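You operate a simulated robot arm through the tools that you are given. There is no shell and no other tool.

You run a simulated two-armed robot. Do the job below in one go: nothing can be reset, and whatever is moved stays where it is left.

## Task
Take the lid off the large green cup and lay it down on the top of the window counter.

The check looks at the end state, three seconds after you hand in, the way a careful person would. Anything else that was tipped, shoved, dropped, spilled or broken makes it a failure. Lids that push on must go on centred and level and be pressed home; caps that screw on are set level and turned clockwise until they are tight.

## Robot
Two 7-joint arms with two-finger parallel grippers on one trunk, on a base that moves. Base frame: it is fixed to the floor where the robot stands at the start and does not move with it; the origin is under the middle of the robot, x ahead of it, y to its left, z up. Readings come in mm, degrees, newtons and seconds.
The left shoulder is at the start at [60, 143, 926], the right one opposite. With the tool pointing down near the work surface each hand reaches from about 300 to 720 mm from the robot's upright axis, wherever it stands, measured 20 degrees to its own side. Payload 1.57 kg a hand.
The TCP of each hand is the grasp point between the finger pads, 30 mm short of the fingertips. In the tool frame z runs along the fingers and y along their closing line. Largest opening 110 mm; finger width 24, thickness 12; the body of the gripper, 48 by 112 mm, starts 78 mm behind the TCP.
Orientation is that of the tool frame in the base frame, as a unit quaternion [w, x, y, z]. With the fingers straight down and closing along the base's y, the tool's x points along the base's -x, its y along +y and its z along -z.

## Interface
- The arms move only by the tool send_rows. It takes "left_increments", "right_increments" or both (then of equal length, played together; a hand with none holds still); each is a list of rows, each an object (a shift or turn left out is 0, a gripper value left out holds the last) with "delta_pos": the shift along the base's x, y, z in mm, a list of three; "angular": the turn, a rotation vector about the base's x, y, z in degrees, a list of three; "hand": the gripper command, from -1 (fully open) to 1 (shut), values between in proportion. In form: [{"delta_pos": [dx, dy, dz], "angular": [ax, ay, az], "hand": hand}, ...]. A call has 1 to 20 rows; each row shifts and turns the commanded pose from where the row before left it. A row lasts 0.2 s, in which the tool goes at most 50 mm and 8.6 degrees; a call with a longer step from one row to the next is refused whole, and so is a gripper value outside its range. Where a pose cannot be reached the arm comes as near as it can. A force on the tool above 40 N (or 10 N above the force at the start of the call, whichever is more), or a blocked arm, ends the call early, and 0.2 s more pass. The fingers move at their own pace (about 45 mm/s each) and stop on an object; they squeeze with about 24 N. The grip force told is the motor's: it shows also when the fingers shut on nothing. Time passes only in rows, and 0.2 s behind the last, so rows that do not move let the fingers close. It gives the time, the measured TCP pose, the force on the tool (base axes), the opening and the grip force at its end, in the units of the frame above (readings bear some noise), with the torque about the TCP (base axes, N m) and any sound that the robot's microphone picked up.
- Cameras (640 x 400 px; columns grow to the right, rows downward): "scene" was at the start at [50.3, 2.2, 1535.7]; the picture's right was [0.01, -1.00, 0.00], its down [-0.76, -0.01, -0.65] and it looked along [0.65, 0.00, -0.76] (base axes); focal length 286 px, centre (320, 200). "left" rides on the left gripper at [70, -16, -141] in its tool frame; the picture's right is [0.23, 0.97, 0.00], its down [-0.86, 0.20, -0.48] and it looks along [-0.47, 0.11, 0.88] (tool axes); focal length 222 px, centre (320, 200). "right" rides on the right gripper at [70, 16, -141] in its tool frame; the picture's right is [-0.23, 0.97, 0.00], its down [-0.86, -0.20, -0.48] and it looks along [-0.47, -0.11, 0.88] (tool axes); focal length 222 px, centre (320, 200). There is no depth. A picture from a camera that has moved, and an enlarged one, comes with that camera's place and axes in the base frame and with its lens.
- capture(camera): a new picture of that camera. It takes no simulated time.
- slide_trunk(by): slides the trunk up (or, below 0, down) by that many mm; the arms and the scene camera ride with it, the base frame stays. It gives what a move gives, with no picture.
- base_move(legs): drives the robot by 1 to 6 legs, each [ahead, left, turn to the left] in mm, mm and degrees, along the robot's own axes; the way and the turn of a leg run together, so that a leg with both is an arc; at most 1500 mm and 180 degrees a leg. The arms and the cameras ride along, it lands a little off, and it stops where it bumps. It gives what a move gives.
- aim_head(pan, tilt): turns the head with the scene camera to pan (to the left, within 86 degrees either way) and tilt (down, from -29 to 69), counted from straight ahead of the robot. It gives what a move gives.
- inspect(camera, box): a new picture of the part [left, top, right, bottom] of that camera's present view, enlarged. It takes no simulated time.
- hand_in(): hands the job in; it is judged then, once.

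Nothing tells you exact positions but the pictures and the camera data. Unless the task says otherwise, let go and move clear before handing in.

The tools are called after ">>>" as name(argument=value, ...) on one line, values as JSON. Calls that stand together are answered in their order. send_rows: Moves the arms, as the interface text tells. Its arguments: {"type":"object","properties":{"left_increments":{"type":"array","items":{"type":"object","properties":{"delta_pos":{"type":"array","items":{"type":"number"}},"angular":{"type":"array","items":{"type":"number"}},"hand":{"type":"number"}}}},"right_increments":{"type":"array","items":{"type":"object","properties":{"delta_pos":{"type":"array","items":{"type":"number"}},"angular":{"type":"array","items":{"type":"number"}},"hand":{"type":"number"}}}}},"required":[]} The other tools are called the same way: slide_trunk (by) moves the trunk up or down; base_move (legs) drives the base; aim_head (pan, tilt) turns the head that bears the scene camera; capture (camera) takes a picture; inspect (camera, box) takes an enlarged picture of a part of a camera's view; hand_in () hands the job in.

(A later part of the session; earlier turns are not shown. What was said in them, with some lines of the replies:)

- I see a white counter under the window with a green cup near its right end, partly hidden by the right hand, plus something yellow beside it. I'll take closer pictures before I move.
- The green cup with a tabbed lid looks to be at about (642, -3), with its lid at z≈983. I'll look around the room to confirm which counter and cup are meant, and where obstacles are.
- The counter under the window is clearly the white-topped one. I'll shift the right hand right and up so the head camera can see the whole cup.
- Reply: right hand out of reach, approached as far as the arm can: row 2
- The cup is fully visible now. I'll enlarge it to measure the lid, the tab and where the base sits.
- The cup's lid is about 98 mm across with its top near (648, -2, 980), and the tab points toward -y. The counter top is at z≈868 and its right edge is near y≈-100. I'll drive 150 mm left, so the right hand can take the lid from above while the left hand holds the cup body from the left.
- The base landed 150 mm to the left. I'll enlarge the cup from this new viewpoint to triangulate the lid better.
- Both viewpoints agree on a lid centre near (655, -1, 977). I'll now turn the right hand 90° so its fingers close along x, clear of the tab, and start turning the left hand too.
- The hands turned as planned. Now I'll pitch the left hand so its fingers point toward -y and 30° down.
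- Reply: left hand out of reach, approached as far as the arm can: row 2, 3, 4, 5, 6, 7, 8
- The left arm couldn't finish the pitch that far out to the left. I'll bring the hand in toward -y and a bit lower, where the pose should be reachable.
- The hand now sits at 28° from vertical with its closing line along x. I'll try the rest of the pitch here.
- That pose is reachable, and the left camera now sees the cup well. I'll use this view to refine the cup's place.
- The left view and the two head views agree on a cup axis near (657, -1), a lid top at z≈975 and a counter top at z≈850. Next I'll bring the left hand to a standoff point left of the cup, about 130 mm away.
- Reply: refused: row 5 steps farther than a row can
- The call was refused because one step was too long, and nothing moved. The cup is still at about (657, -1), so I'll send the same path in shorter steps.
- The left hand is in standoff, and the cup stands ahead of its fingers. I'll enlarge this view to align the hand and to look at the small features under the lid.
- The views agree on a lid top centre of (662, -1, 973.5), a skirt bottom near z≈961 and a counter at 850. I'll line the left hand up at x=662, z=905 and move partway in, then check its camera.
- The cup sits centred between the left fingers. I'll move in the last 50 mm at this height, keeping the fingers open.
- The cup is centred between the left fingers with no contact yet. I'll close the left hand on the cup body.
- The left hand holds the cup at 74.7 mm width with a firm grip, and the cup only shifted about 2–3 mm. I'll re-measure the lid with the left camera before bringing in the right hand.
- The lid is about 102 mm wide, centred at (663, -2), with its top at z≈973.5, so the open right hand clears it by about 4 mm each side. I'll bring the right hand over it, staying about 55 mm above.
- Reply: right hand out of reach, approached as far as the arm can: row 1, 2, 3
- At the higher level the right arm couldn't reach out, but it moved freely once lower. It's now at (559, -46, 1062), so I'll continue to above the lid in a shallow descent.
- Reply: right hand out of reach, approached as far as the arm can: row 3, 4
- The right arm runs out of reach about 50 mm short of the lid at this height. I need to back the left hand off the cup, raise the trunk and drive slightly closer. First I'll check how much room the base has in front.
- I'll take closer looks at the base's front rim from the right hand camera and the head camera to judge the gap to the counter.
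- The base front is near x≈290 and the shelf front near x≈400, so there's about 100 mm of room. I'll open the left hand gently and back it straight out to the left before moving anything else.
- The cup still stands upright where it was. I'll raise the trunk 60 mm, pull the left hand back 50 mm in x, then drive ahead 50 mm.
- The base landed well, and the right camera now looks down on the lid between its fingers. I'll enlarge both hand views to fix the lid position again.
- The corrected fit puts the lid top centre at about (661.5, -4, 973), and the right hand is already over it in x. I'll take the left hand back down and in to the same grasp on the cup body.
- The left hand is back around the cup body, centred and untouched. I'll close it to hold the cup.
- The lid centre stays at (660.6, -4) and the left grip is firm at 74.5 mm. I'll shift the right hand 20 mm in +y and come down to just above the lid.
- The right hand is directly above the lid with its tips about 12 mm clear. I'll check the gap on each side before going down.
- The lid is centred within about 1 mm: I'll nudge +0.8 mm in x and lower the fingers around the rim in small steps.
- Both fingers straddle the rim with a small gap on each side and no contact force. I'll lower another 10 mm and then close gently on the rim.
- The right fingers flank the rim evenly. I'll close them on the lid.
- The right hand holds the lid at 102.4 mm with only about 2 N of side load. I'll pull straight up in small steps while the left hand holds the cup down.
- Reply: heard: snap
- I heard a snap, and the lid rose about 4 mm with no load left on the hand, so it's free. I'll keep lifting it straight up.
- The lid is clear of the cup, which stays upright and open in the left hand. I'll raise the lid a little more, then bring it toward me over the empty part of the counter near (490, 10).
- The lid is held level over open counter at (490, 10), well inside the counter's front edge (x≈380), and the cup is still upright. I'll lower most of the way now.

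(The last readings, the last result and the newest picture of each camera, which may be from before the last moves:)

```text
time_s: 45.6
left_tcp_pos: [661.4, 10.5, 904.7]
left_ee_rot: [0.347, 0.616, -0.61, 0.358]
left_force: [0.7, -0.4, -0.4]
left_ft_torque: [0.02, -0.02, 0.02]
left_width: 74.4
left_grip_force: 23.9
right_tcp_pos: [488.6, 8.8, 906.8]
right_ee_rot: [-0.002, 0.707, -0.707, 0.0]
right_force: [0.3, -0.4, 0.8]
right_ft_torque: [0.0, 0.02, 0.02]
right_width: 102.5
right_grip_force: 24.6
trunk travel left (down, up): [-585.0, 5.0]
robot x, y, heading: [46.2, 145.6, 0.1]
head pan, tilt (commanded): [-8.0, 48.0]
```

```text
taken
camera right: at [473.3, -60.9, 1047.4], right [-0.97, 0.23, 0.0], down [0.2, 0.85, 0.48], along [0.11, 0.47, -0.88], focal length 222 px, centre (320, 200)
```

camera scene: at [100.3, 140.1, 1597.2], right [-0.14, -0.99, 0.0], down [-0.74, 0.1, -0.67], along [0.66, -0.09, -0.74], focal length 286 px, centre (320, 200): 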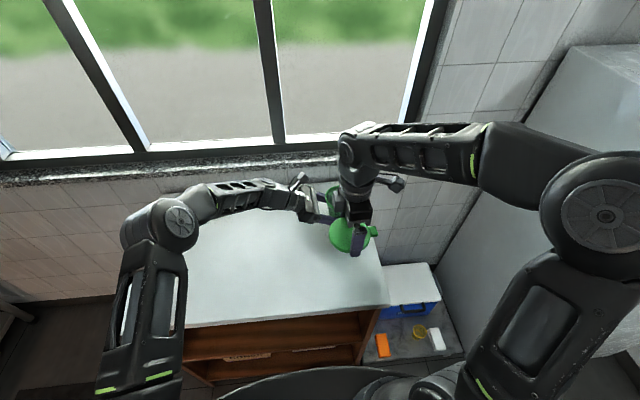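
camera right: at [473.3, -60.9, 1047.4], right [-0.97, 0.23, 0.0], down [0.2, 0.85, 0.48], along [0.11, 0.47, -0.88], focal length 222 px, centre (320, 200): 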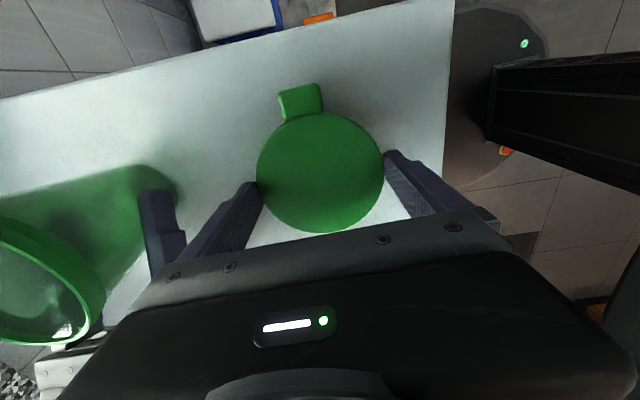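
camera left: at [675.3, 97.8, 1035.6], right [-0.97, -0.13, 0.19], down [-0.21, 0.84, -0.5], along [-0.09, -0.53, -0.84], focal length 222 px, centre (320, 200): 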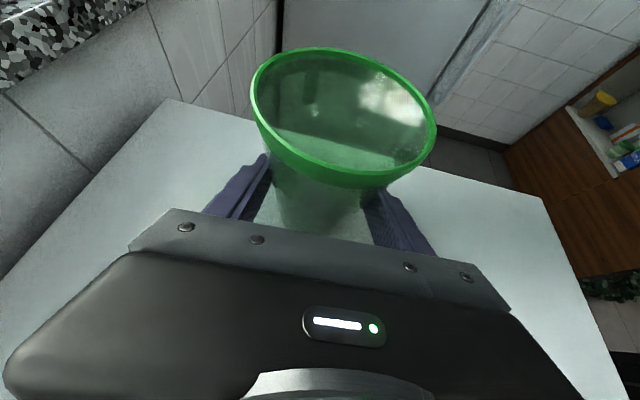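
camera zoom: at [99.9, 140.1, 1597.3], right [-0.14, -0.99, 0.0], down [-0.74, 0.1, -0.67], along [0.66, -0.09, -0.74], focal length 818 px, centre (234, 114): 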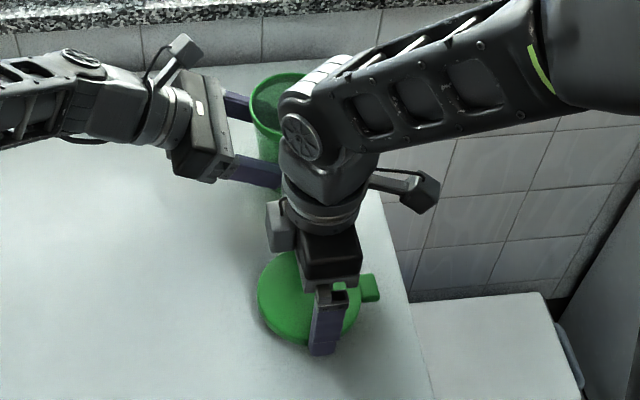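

About 27 mm of air remains under the fingertips. I'll come down to roughly 8 mm above the counter.

>>> send_rows(right_increments=[{"delta_pos": [0, 0, -8]}, {"delta_pos": [0, 0, -6]}, {"delta_pos": [0, 0, -4]}, {"delta_pos": [0, 0, 0]}])

>>> capture(camera="right")

>>> inspect(camera="scene", box=[310, 210, 390, 270])

```text
time_s: 46.6
left_tcp_pos: [661.4, 10.7, 904.1]
left_ee_rot: [0.348, 0.615, -0.61, 0.358]
left_force: [-0.7, -0.2, -0.1]
left_ft_torque: [0.02, 0.02, 0.01]
left_width: 74.5
left_grip_force: 23.7
right_tcp_pos: [488.4, 9.9, 888.0]
right_ee_rot: [0.002, -0.707, 0.707, 0.0]
right_force: [-0.5, 0.1, -0.7]
right_ft_torque: [0.0, 0.03, 0.02]
right_width: 102.5
right_grip_force: 23.7
trunk travel left (down, up): [-585.0, 5.0]
robot x, y, heading: [52.2, 151.2, -0.0]
head pan, tilt (commanded): [-8.0, 48.0]
```

```text
taken
camera right: at [473.2, -60.5, 1029.6], right [-0.97, 0.23, 0.0], down [0.2, 0.85, 0.48], along [0.11, 0.47, -0.88], focal length 222 px, centre (320, 200)
```

right: 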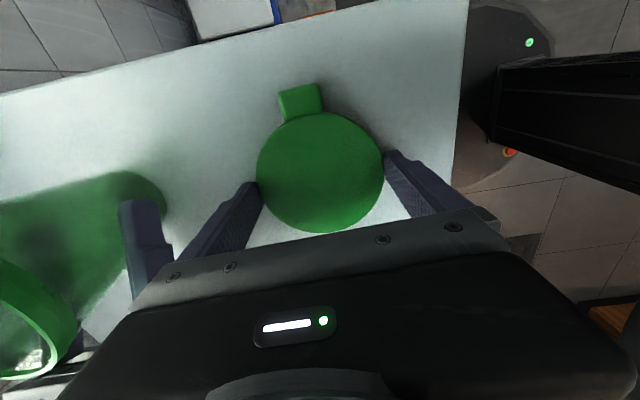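

```text
6.67 times, centred on (350, 240) of scene
camera zoom: at [100.0, 140.1, 1597.2], right [-0.14, -0.99, 0.0], down [-0.74, 0.1, -0.67], along [0.66, -0.09, -0.74], focal length 1909 px, centre (120, -67)
```

zoom: 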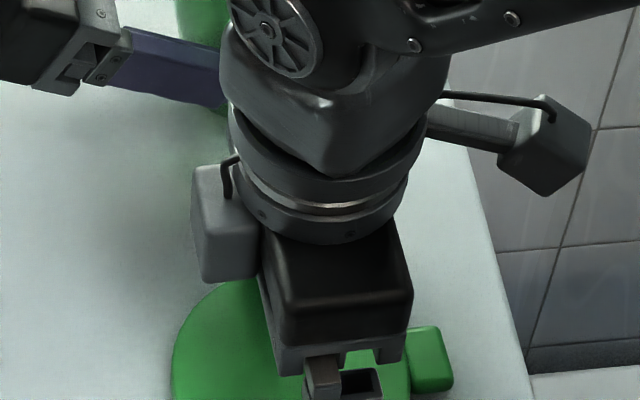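

Still no contact at TCP z=888, so the tips are near 858. I'll ease down 2 mm at a time and watch the force.

>>> send_rows(right_increments=[{"delta_pos": [0, 0, -2]}, {"delta_pos": [0, 0, -2]}, {"delta_pos": [0, 0, 0]}])

>>> send_rows(right_increments=[{"delta_pos": [0, 0, -1.5]}, {"delta_pos": [0, 0, 0]}])

```text
time_s: 47.4
left_tcp_pos: [662.0, 9.9, 905.3]
left_ee_rot: [0.348, 0.615, -0.61, 0.358]
left_force: [-0.1, -0.3, 0.2]
left_ft_torque: [0.02, 0.0, 0.0]
left_width: 74.4
left_grip_force: 23.9
right_tcp_pos: [489.7, 10.2, 884.0]
right_ee_rot: [-0.001, 0.708, -0.706, 0.0]
right_force: [-0.5, 0.3, -0.2]
right_ft_torque: [-0.01, -0.03, 0.01]
right_width: 102.5
right_grip_force: 23.9
trunk travel left (down, up): [-585.0, 5.0]
robot x, y, heading: [46.5, 150.0, 0.0]
head pan, tilt (commanded): [-8.0, 48.0]
```

```text
time_s: 48.0
left_tcp_pos: [660.4, 10.6, 905.4]
left_ee_rot: [0.348, 0.615, -0.61, 0.358]
left_force: [0.5, 1.2, 0.2]
left_ft_torque: [-0.04, 0.01, -0.01]
left_width: 74.3
left_grip_force: 24.6
right_tcp_pos: [489.8, 10.2, 884.0]
right_ee_rot: [-0.001, 0.707, -0.707, 0.0]
right_force: [0.4, -0.7, 0.3]
right_ft_torque: [-0.03, -0.03, 0.02]
right_width: 102.4
right_grip_force: 24.1
trunk travel left (down, up): [-585.0, 5.0]
robot x, y, heading: [49.2, 151.5, -0.1]
head pan, tilt (commanded): [-8.0, 48.0]
```

No contact yet at about z=883. I'll continue down in small steps.

>>> send_rows(right_increments=[{"delta_pos": [0, 0, -1.5]}, {"delta_pos": [0, 0, 0]}])

>>> send_rows(right_increments=[{"delta_pos": [0, 0, -1.5]}, {"delta_pos": [0, 0, 0]}])

```text
time_s: 48.6
left_tcp_pos: [660.8, 9.7, 903.9]
left_ee_rot: [0.347, 0.616, -0.61, 0.358]
left_force: [-0.1, 0.8, 0.0]
left_ft_torque: [0.0, 0.0, 0.0]
left_width: 74.6
left_grip_force: 23.6
right_tcp_pos: [489.8, 9.4, 882.4]
right_ee_rot: [0.002, -0.707, 0.707, 0.0]
right_force: [1.0, -1.0, 8.5]
right_ft_torque: [-0.5, 0.13, -0.02]
right_width: 102.5
right_grip_force: 23.8
trunk travel left (down, up): [-585.0, 5.0]
robot x, y, heading: [51.5, 149.4, 0.1]
head pan, tilt (commanded): [-8.0, 48.0]
```

```text
time_s: 49.2
left_tcp_pos: [660.3, 11.0, 905.4]
left_ee_rot: [0.347, 0.615, -0.61, 0.359]
left_force: [-0.2, -0.4, 0.0]
left_ft_torque: [-0.02, 0.01, -0.02]
left_width: 74.2
left_grip_force: 24.1
right_tcp_pos: [490.3, 10.2, 881.4]
right_ee_rot: [-0.002, 0.707, -0.707, 0.002]
right_force: [-0.2, -3.4, 21.4]
right_ft_torque: [-0.15, 0.26, 0.04]
right_width: 102.4
right_grip_force: 24.2
trunk travel left (down, up): [-585.0, 5.0]
robot x, y, heading: [46.3, 145.3, 0.1]
head pan, tilt (commanded): [-8.0, 48.0]
```

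The lid is on the counter: the force rose to 21 N, with the tab side touching first. I'll ease off about 1 mm to unload it and then open the right hand.

>>> send_rows(right_increments=[{"delta_pos": [0, 0, 1.2]}, {"delta_pos": [0, 0, 0]}])

>>> send_rows(right_increments=[{"hand": 0.0}, {"hand": -0.8}, {"hand": -1}, {"hand": -1}, {"hand": -1}])

>>> capture(camera="right")

```text
time_s: 49.8
left_tcp_pos: [661.3, 10.9, 903.9]
left_ee_rot: [0.348, 0.615, -0.61, 0.359]
left_force: [-0.3, 0.1, -0.8]
left_ft_torque: [-0.04, 0.01, 0.0]
left_width: 74.5
left_grip_force: 24.2
right_tcp_pos: [489.1, 10.7, 882.0]
right_ee_rot: [0.001, -0.707, 0.707, 0.0]
right_force: [3.5, -2.6, 10.9]
right_ft_torque: [0.0, -0.51, -0.08]
right_width: 102.3
right_grip_force: 23.9
trunk travel left (down, up): [-585.0, 5.0]
robot x, y, heading: [50.3, 152.3, -0.2]
head pan, tilt (commanded): [-8.0, 48.0]
```

```text
time_s: 51.0
left_tcp_pos: [660.8, 10.0, 904.4]
left_ee_rot: [0.347, 0.615, -0.61, 0.358]
left_force: [-0.7, 0.1, -0.2]
left_ft_torque: [-0.01, 0.04, 0.0]
left_width: 74.6
left_grip_force: 24.0
right_tcp_pos: [489.2, 10.7, 881.6]
right_ee_rot: [0.0, -0.707, 0.707, 0.001]
right_force: [-0.7, -0.3, 0.5]
right_ft_torque: [0.0, 0.01, 0.01]
right_width: 110.0
right_grip_force: 0.0
trunk travel left (down, up): [-585.0, 5.0]
robot x, y, heading: [47.8, 153.4, 0.0]
head pan, tilt (commanded): [-8.0, 48.0]
```

```text
taken
camera right: at [473.3, -60.1, 1022.4], right [-0.97, 0.23, 0.0], down [0.2, 0.85, 0.48], along [0.11, 0.47, -0.88], focal length 222 px, centre (320, 200)
```

right: 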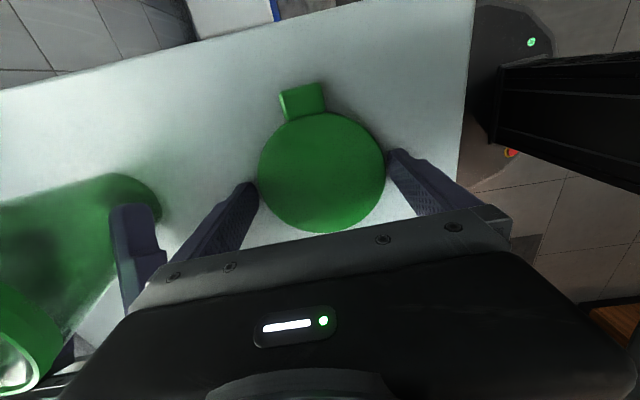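

The right hand is open with no force on it, and the lid rests flat. I'll rise straight up slowly so I don't catch the rim.

>>> send_rows(right_increments=[{"delta_pos": [0, 0, 3]}, {"delta_pos": [0, 0, 5]}, {"delta_pos": [0, 0, 7]}, {"delta_pos": [0, 0, 10]}, {"delta_pos": [0, 0, 20]}, {"delta_pos": [0, 0, 30]}, {"delta_pos": [0, 0, 40]}, {"delta_pos": [0, 0, 40]}, {"delta_pos": [0, 0, 0]}])

>>> capture(camera="right")

>>> capture(camera="left")

```text
time_s: 53.0
left_tcp_pos: [661.7, 10.1, 904.0]
left_ee_rot: [0.348, 0.615, -0.61, 0.358]
left_force: [-0.1, -0.9, 0.4]
left_ft_torque: [0.01, 0.01, 0.04]
left_width: 74.3
left_grip_force: 24.1
right_tcp_pos: [489.9, 9.5, 1037.1]
right_ee_rot: [0.001, -0.707, 0.707, 0.0]
right_force: [0.1, 0.2, 0.2]
right_ft_torque: [-0.02, 0.0, -0.01]
right_width: 109.9
right_grip_force: 0.1
trunk travel left (down, up): [-585.0, 5.0]
robot x, y, heading: [49.7, 153.8, 0.2]
head pan, tilt (commanded): [-8.0, 48.0]
```

```text
taken
camera right: at [474.0, -59.8, 1178.3], right [-0.97, 0.23, 0.0], down [0.2, 0.85, 0.48], along [0.11, 0.47, -0.88], focal length 222 px, centre (320, 200)
```

right: 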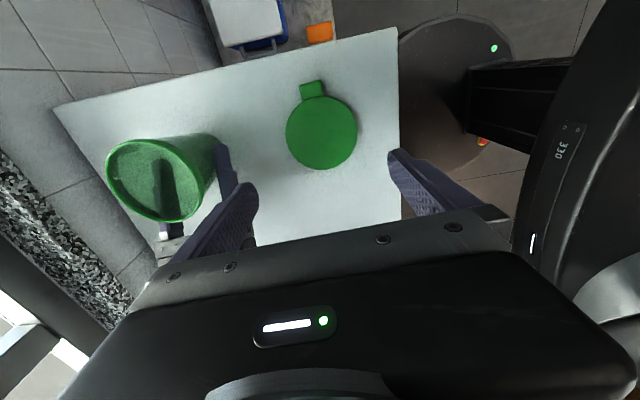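

```text
taken
camera left: at [675.3, 97.8, 1035.6], right [-0.97, -0.13, 0.19], down [-0.21, 0.84, -0.5], along [-0.09, -0.53, -0.84], focal length 222 px, centre (320, 200)
```

left: 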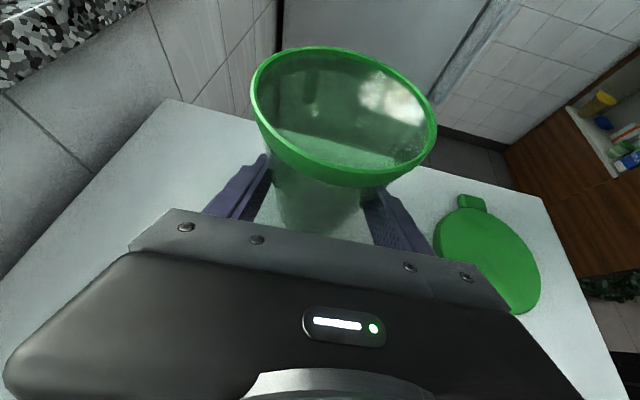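

The lid lies flat and whole on the counter top. Now I'll open the left hand slowly to free the cup, then back it straight out.

>>> send_rows(left_increments=[{"hand": -0.3}, {"hand": -0.36}, {"hand": -0.42}, {"hand": -0.5}, {"hand": -0.7}, {"hand": -1}, {"hand": -1}, {"hand": -1}])

>>> capture(camera="left")

```text
time_s: 54.8
left_tcp_pos: [661.2, 10.1, 904.0]
left_ee_rot: [0.347, 0.616, -0.61, 0.358]
left_force: [0.7, 0.2, -0.4]
left_ft_torque: [-0.01, 0.0, -0.03]
left_width: 110.2
left_grip_force: 0.3
right_tcp_pos: [490.3, 11.1, 1037.4]
right_ee_rot: [-0.002, 0.707, -0.707, 0.0]
right_force: [0.5, 0.5, -0.7]
right_ft_torque: [0.01, 0.03, -0.01]
right_width: 109.9
right_grip_force: 0.0
trunk travel left (down, up): [-585.0, 5.0]
robot x, y, heading: [52.3, 145.5, -0.1]
head pan, tilt (commanded): [-8.0, 48.0]
```

```text
taken
camera left: at [675.1, 97.8, 1035.7], right [-0.97, -0.13, 0.19], down [-0.21, 0.84, -0.5], along [-0.09, -0.53, -0.84], focal length 222 px, centre (320, 200)
```

left: 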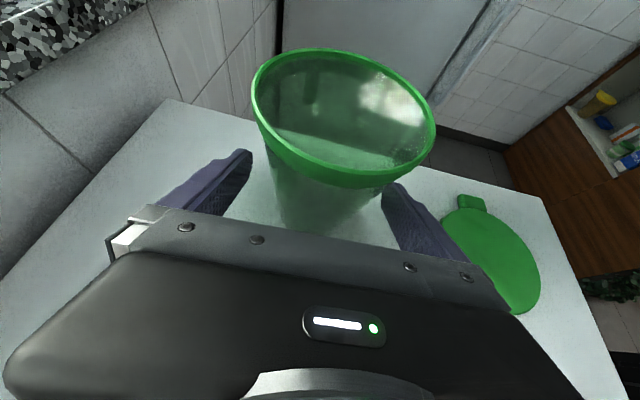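

The cup stands free and upright with the left fingers clear of it. I'll back the left hand straight out toward +y and then up a little, and raise the right hand clear too.

>>> send_rows(left_increments=[{"delta_pos": [0, 10, 0]}, {"delta_pos": [0, 15, 0]}, {"delta_pos": [0, 20, 0]}, {"delta_pos": [0, 25, 0]}, {"delta_pos": [0, 30, 0]}, {"delta_pos": [0, 30, 0]}, {"delta_pos": [-10, 20, 20]}, {"delta_pos": [-20, 0, 25]}, {"delta_pos": [-20, 0, 25]}, {"delta_pos": [0, 0, 0]}])

>>> send_rows(right_increments=[{"delta_pos": [-10, -20, 15]}, {"delta_pos": [-10, -30, 15]}, {"delta_pos": [0, -35, 10]}, {"delta_pos": [0, -35, 0]}, {"delta_pos": [0, -30, 0]}, {"delta_pos": [0, 0, 0]}])

>>> capture(camera="scene")

>>> capture(camera="left")

>>> capture(camera="right")

```text
time_s: 57.0
left_tcp_pos: [612.5, 160.1, 972.3]
left_ee_rot: [0.348, 0.615, -0.61, 0.358]
left_force: [0.1, 0.6, 0.1]
left_ft_torque: [0.01, -0.01, -0.02]
left_width: 109.9
left_grip_force: 0.0
right_tcp_pos: [489.8, 12.1, 1035.6]
right_ee_rot: [-0.001, 0.707, -0.707, 0.0]
right_force: [-0.6, 0.0, -0.1]
right_ft_torque: [0.01, -0.02, 0.0]
right_width: 110.4
right_grip_force: 0.1
trunk travel left (down, up): [-585.0, 5.0]
robot x, y, heading: [53.3, 149.1, 0.0]
head pan, tilt (commanded): [-8.0, 48.0]
```

```text
time_s: 58.4
left_tcp_pos: [612.3, 159.9, 974.8]
left_ee_rot: [0.349, 0.615, -0.61, 0.358]
left_force: [0.1, 0.5, 0.5]
left_ft_torque: [-0.04, 0.0, 0.04]
left_width: 110.1
left_grip_force: 0.1
right_tcp_pos: [468.6, -139.9, 1076.4]
right_ee_rot: [-0.001, 0.707, -0.707, 0.0]
right_force: [0.2, 0.8, 0.2]
right_ft_torque: [-0.02, 0.01, 0.02]
right_width: 109.8
right_grip_force: 0.1
trunk travel left (down, up): [-585.0, 5.0]
robot x, y, heading: [48.9, 148.3, -0.1]
head pan, tilt (commanded): [-8.0, 48.0]
```

```text
taken
camera scene: at [99.9, 140.5, 1597.3], right [-0.14, -0.99, 0.0], down [-0.74, 0.1, -0.67], along [0.66, -0.09, -0.74], focal length 286 px, centre (320, 200)
```

scene: 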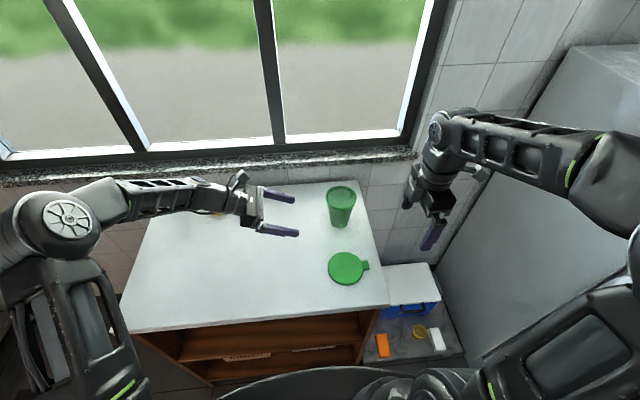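

```text
taken
camera left: at [625.5, 247.4, 1105.7], right [-0.97, -0.13, 0.19], down [-0.21, 0.84, -0.5], along [-0.09, -0.53, -0.84], focal length 222 px, centre (320, 200)
```

left: 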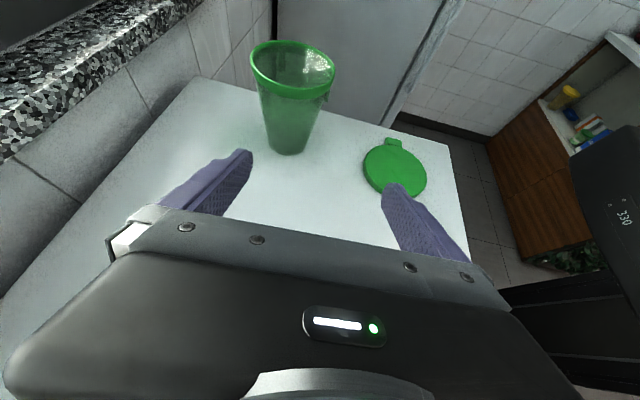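

```text
taken
camera right: at [453.3, -210.3, 1218.0], right [-0.97, 0.23, 0.0], down [0.2, 0.85, 0.48], along [0.11, 0.47, -0.88], focal length 222 px, centre (320, 200)
```

right: 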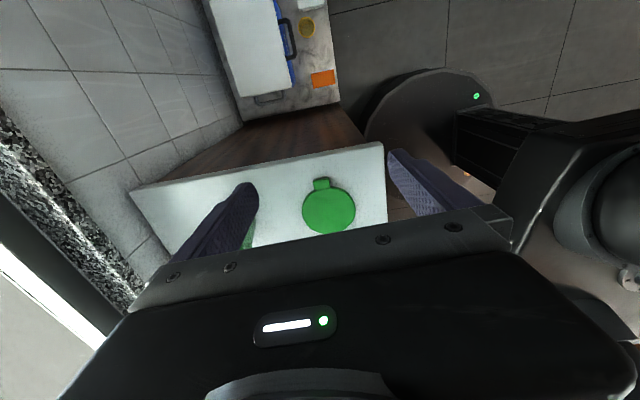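

The cup stands upright and open, and the lid lies flat in front of it. I'll take close looks at both and check that the sponge and the low shelf are undisturbed.

>>> inspect(camera="scene", box=[290, 170, 410, 300])

>>> inspect(camera="scene", box=[180, 160, 320, 250])

>>> inspect(camera="left", box=[230, 20, 470, 220])

```text
3.08 times, centred on (350, 235) of scene
camera zoom: at [99.9, 140.5, 1597.3], right [-0.14, -0.99, 0.0], down [-0.74, 0.1, -0.67], along [0.66, -0.09, -0.74], focal length 881 px, centre (228, 92)
```

zoom: 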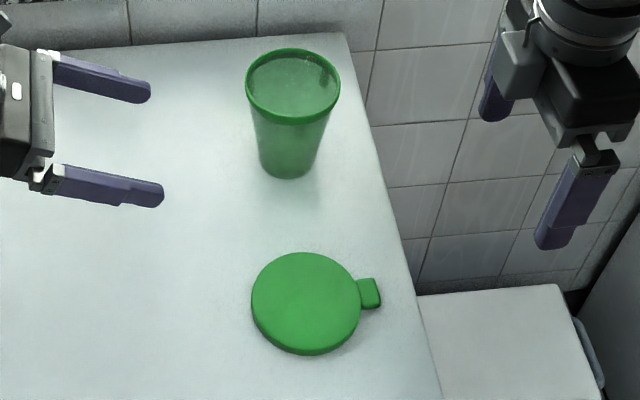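

```text
4.44 times, centred on (250, 205) of scene
camera zoom: at [99.9, 140.5, 1597.3], right [-0.14, -0.99, 0.0], down [-0.74, 0.1, -0.67], along [0.66, -0.09, -0.74], focal length 1273 px, centre (631, 178)
```

zoom: 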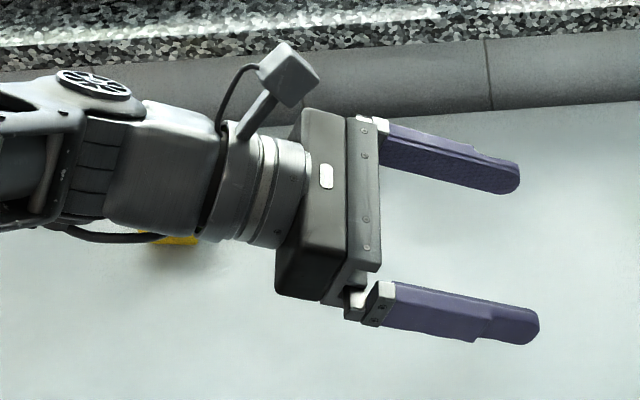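

```text
2.00 times, centred on (350, 120) of left
camera zoom: at [625.5, 247.4, 1105.7], right [-0.97, -0.13, 0.19], down [-0.21, 0.84, -0.5], along [-0.09, -0.53, -0.84], focal length 444 px, centre (260, 360)
```

zoom: 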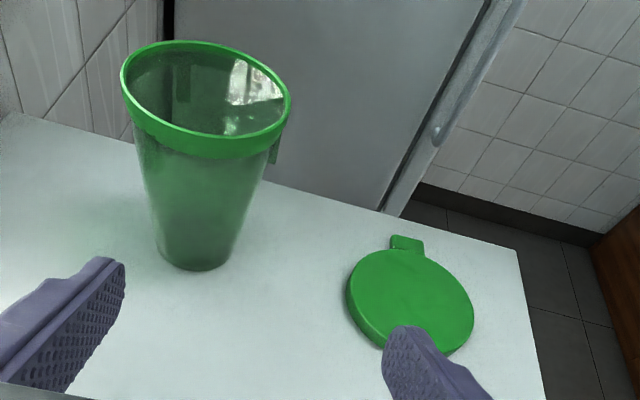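

Cup and lid look right, and the sponge sits under the left forearm. I'll move the left arm up and back, then confirm the sponge hasn't been touched.

>>> send_rows(left_increments=[{"delta_pos": [-10, 0, 25]}, {"delta_pos": [-20, 5, 25]}, {"delta_pos": [-35, 5, 10]}, {"delta_pos": [-35, 5, 0]}, {"delta_pos": [-35, 5, 0]}, {"delta_pos": [-35, 5, 0]}, {"delta_pos": [0, 0, 0]}])

>>> capture(camera="scene")

>>> capture(camera="left")

```text
time_s: 60.0
left_tcp_pos: [441.9, 186.1, 1033.2]
left_ee_rot: [0.349, 0.615, -0.61, 0.358]
left_force: [0.2, 0.1, 0.4]
left_ft_torque: [0.0, 0.0, -0.05]
left_width: 109.8
left_grip_force: 0.0
right_tcp_pos: [469.4, -141.2, 1077.2]
right_ee_rot: [-0.001, 0.707, -0.707, -0.001]
right_force: [0.5, -0.4, 0.1]
right_ft_torque: [-0.01, 0.03, 0.0]
right_width: 109.6
right_grip_force: 0.2
trunk travel left (down, up): [-585.0, 5.0]
robot x, y, heading: [52.9, 148.5, -0.1]
head pan, tilt (commanded): [-8.0, 48.0]
```

```text
taken
camera scene: at [100.5, 140.2, 1597.2], right [-0.14, -0.99, 0.0], down [-0.74, 0.1, -0.67], along [0.66, -0.09, -0.74], focal length 286 px, centre (320, 200)
```

scene: 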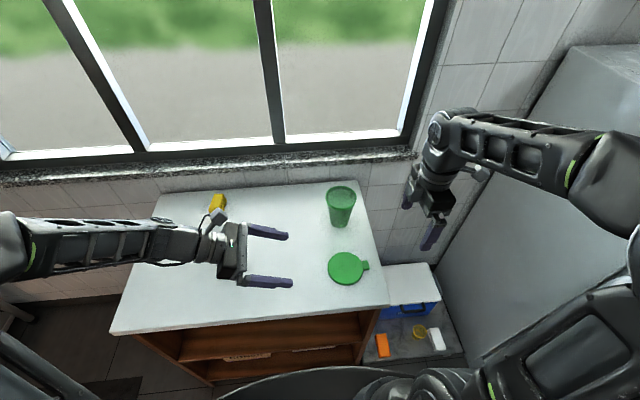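

```text
taken
camera left: at [455.6, 272.7, 1165.5], right [-0.97, -0.13, 0.19], down [-0.21, 0.84, -0.5], along [-0.09, -0.53, -0.84], focal length 222 px, centre (320, 200)
```

left: 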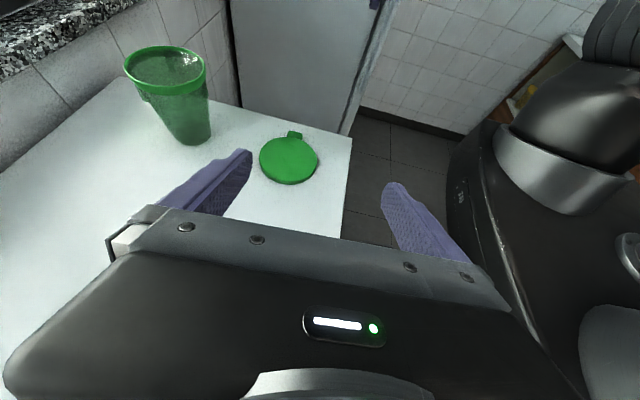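

The lid lies flat on the window counter, the open cup stands upright where it was, and the sponge and shelf items are where they were. Both hands are empty and clear, so I'm handing in.

>>> hand_in()

```text
The job is handed in.
```

The lid is off the large green cup and lying flat on top of the window counter, about 170 mm in front of the cup. I've handed the job in and have no verdict back yet.

- **Cup:** it stands upright and open. It moved about 2–3 mm when the left hand gripped it to hold it steady.
- **Lid:** it came off with a straight pull and a snap, then was set down top side up. The tab touched the counter first, and I eased off before letting go.
- **Everything else:** in the last pictures the yellow sponge and the items on the low shelf looked undisturbed, and I saw no spill.

Partway through I had to let go of the cup, raise the trunk 60 mm and drive 50 mm closer, because the right arm could not reach the lid from the first position. Both hands are empty and clear of the cup and lid.
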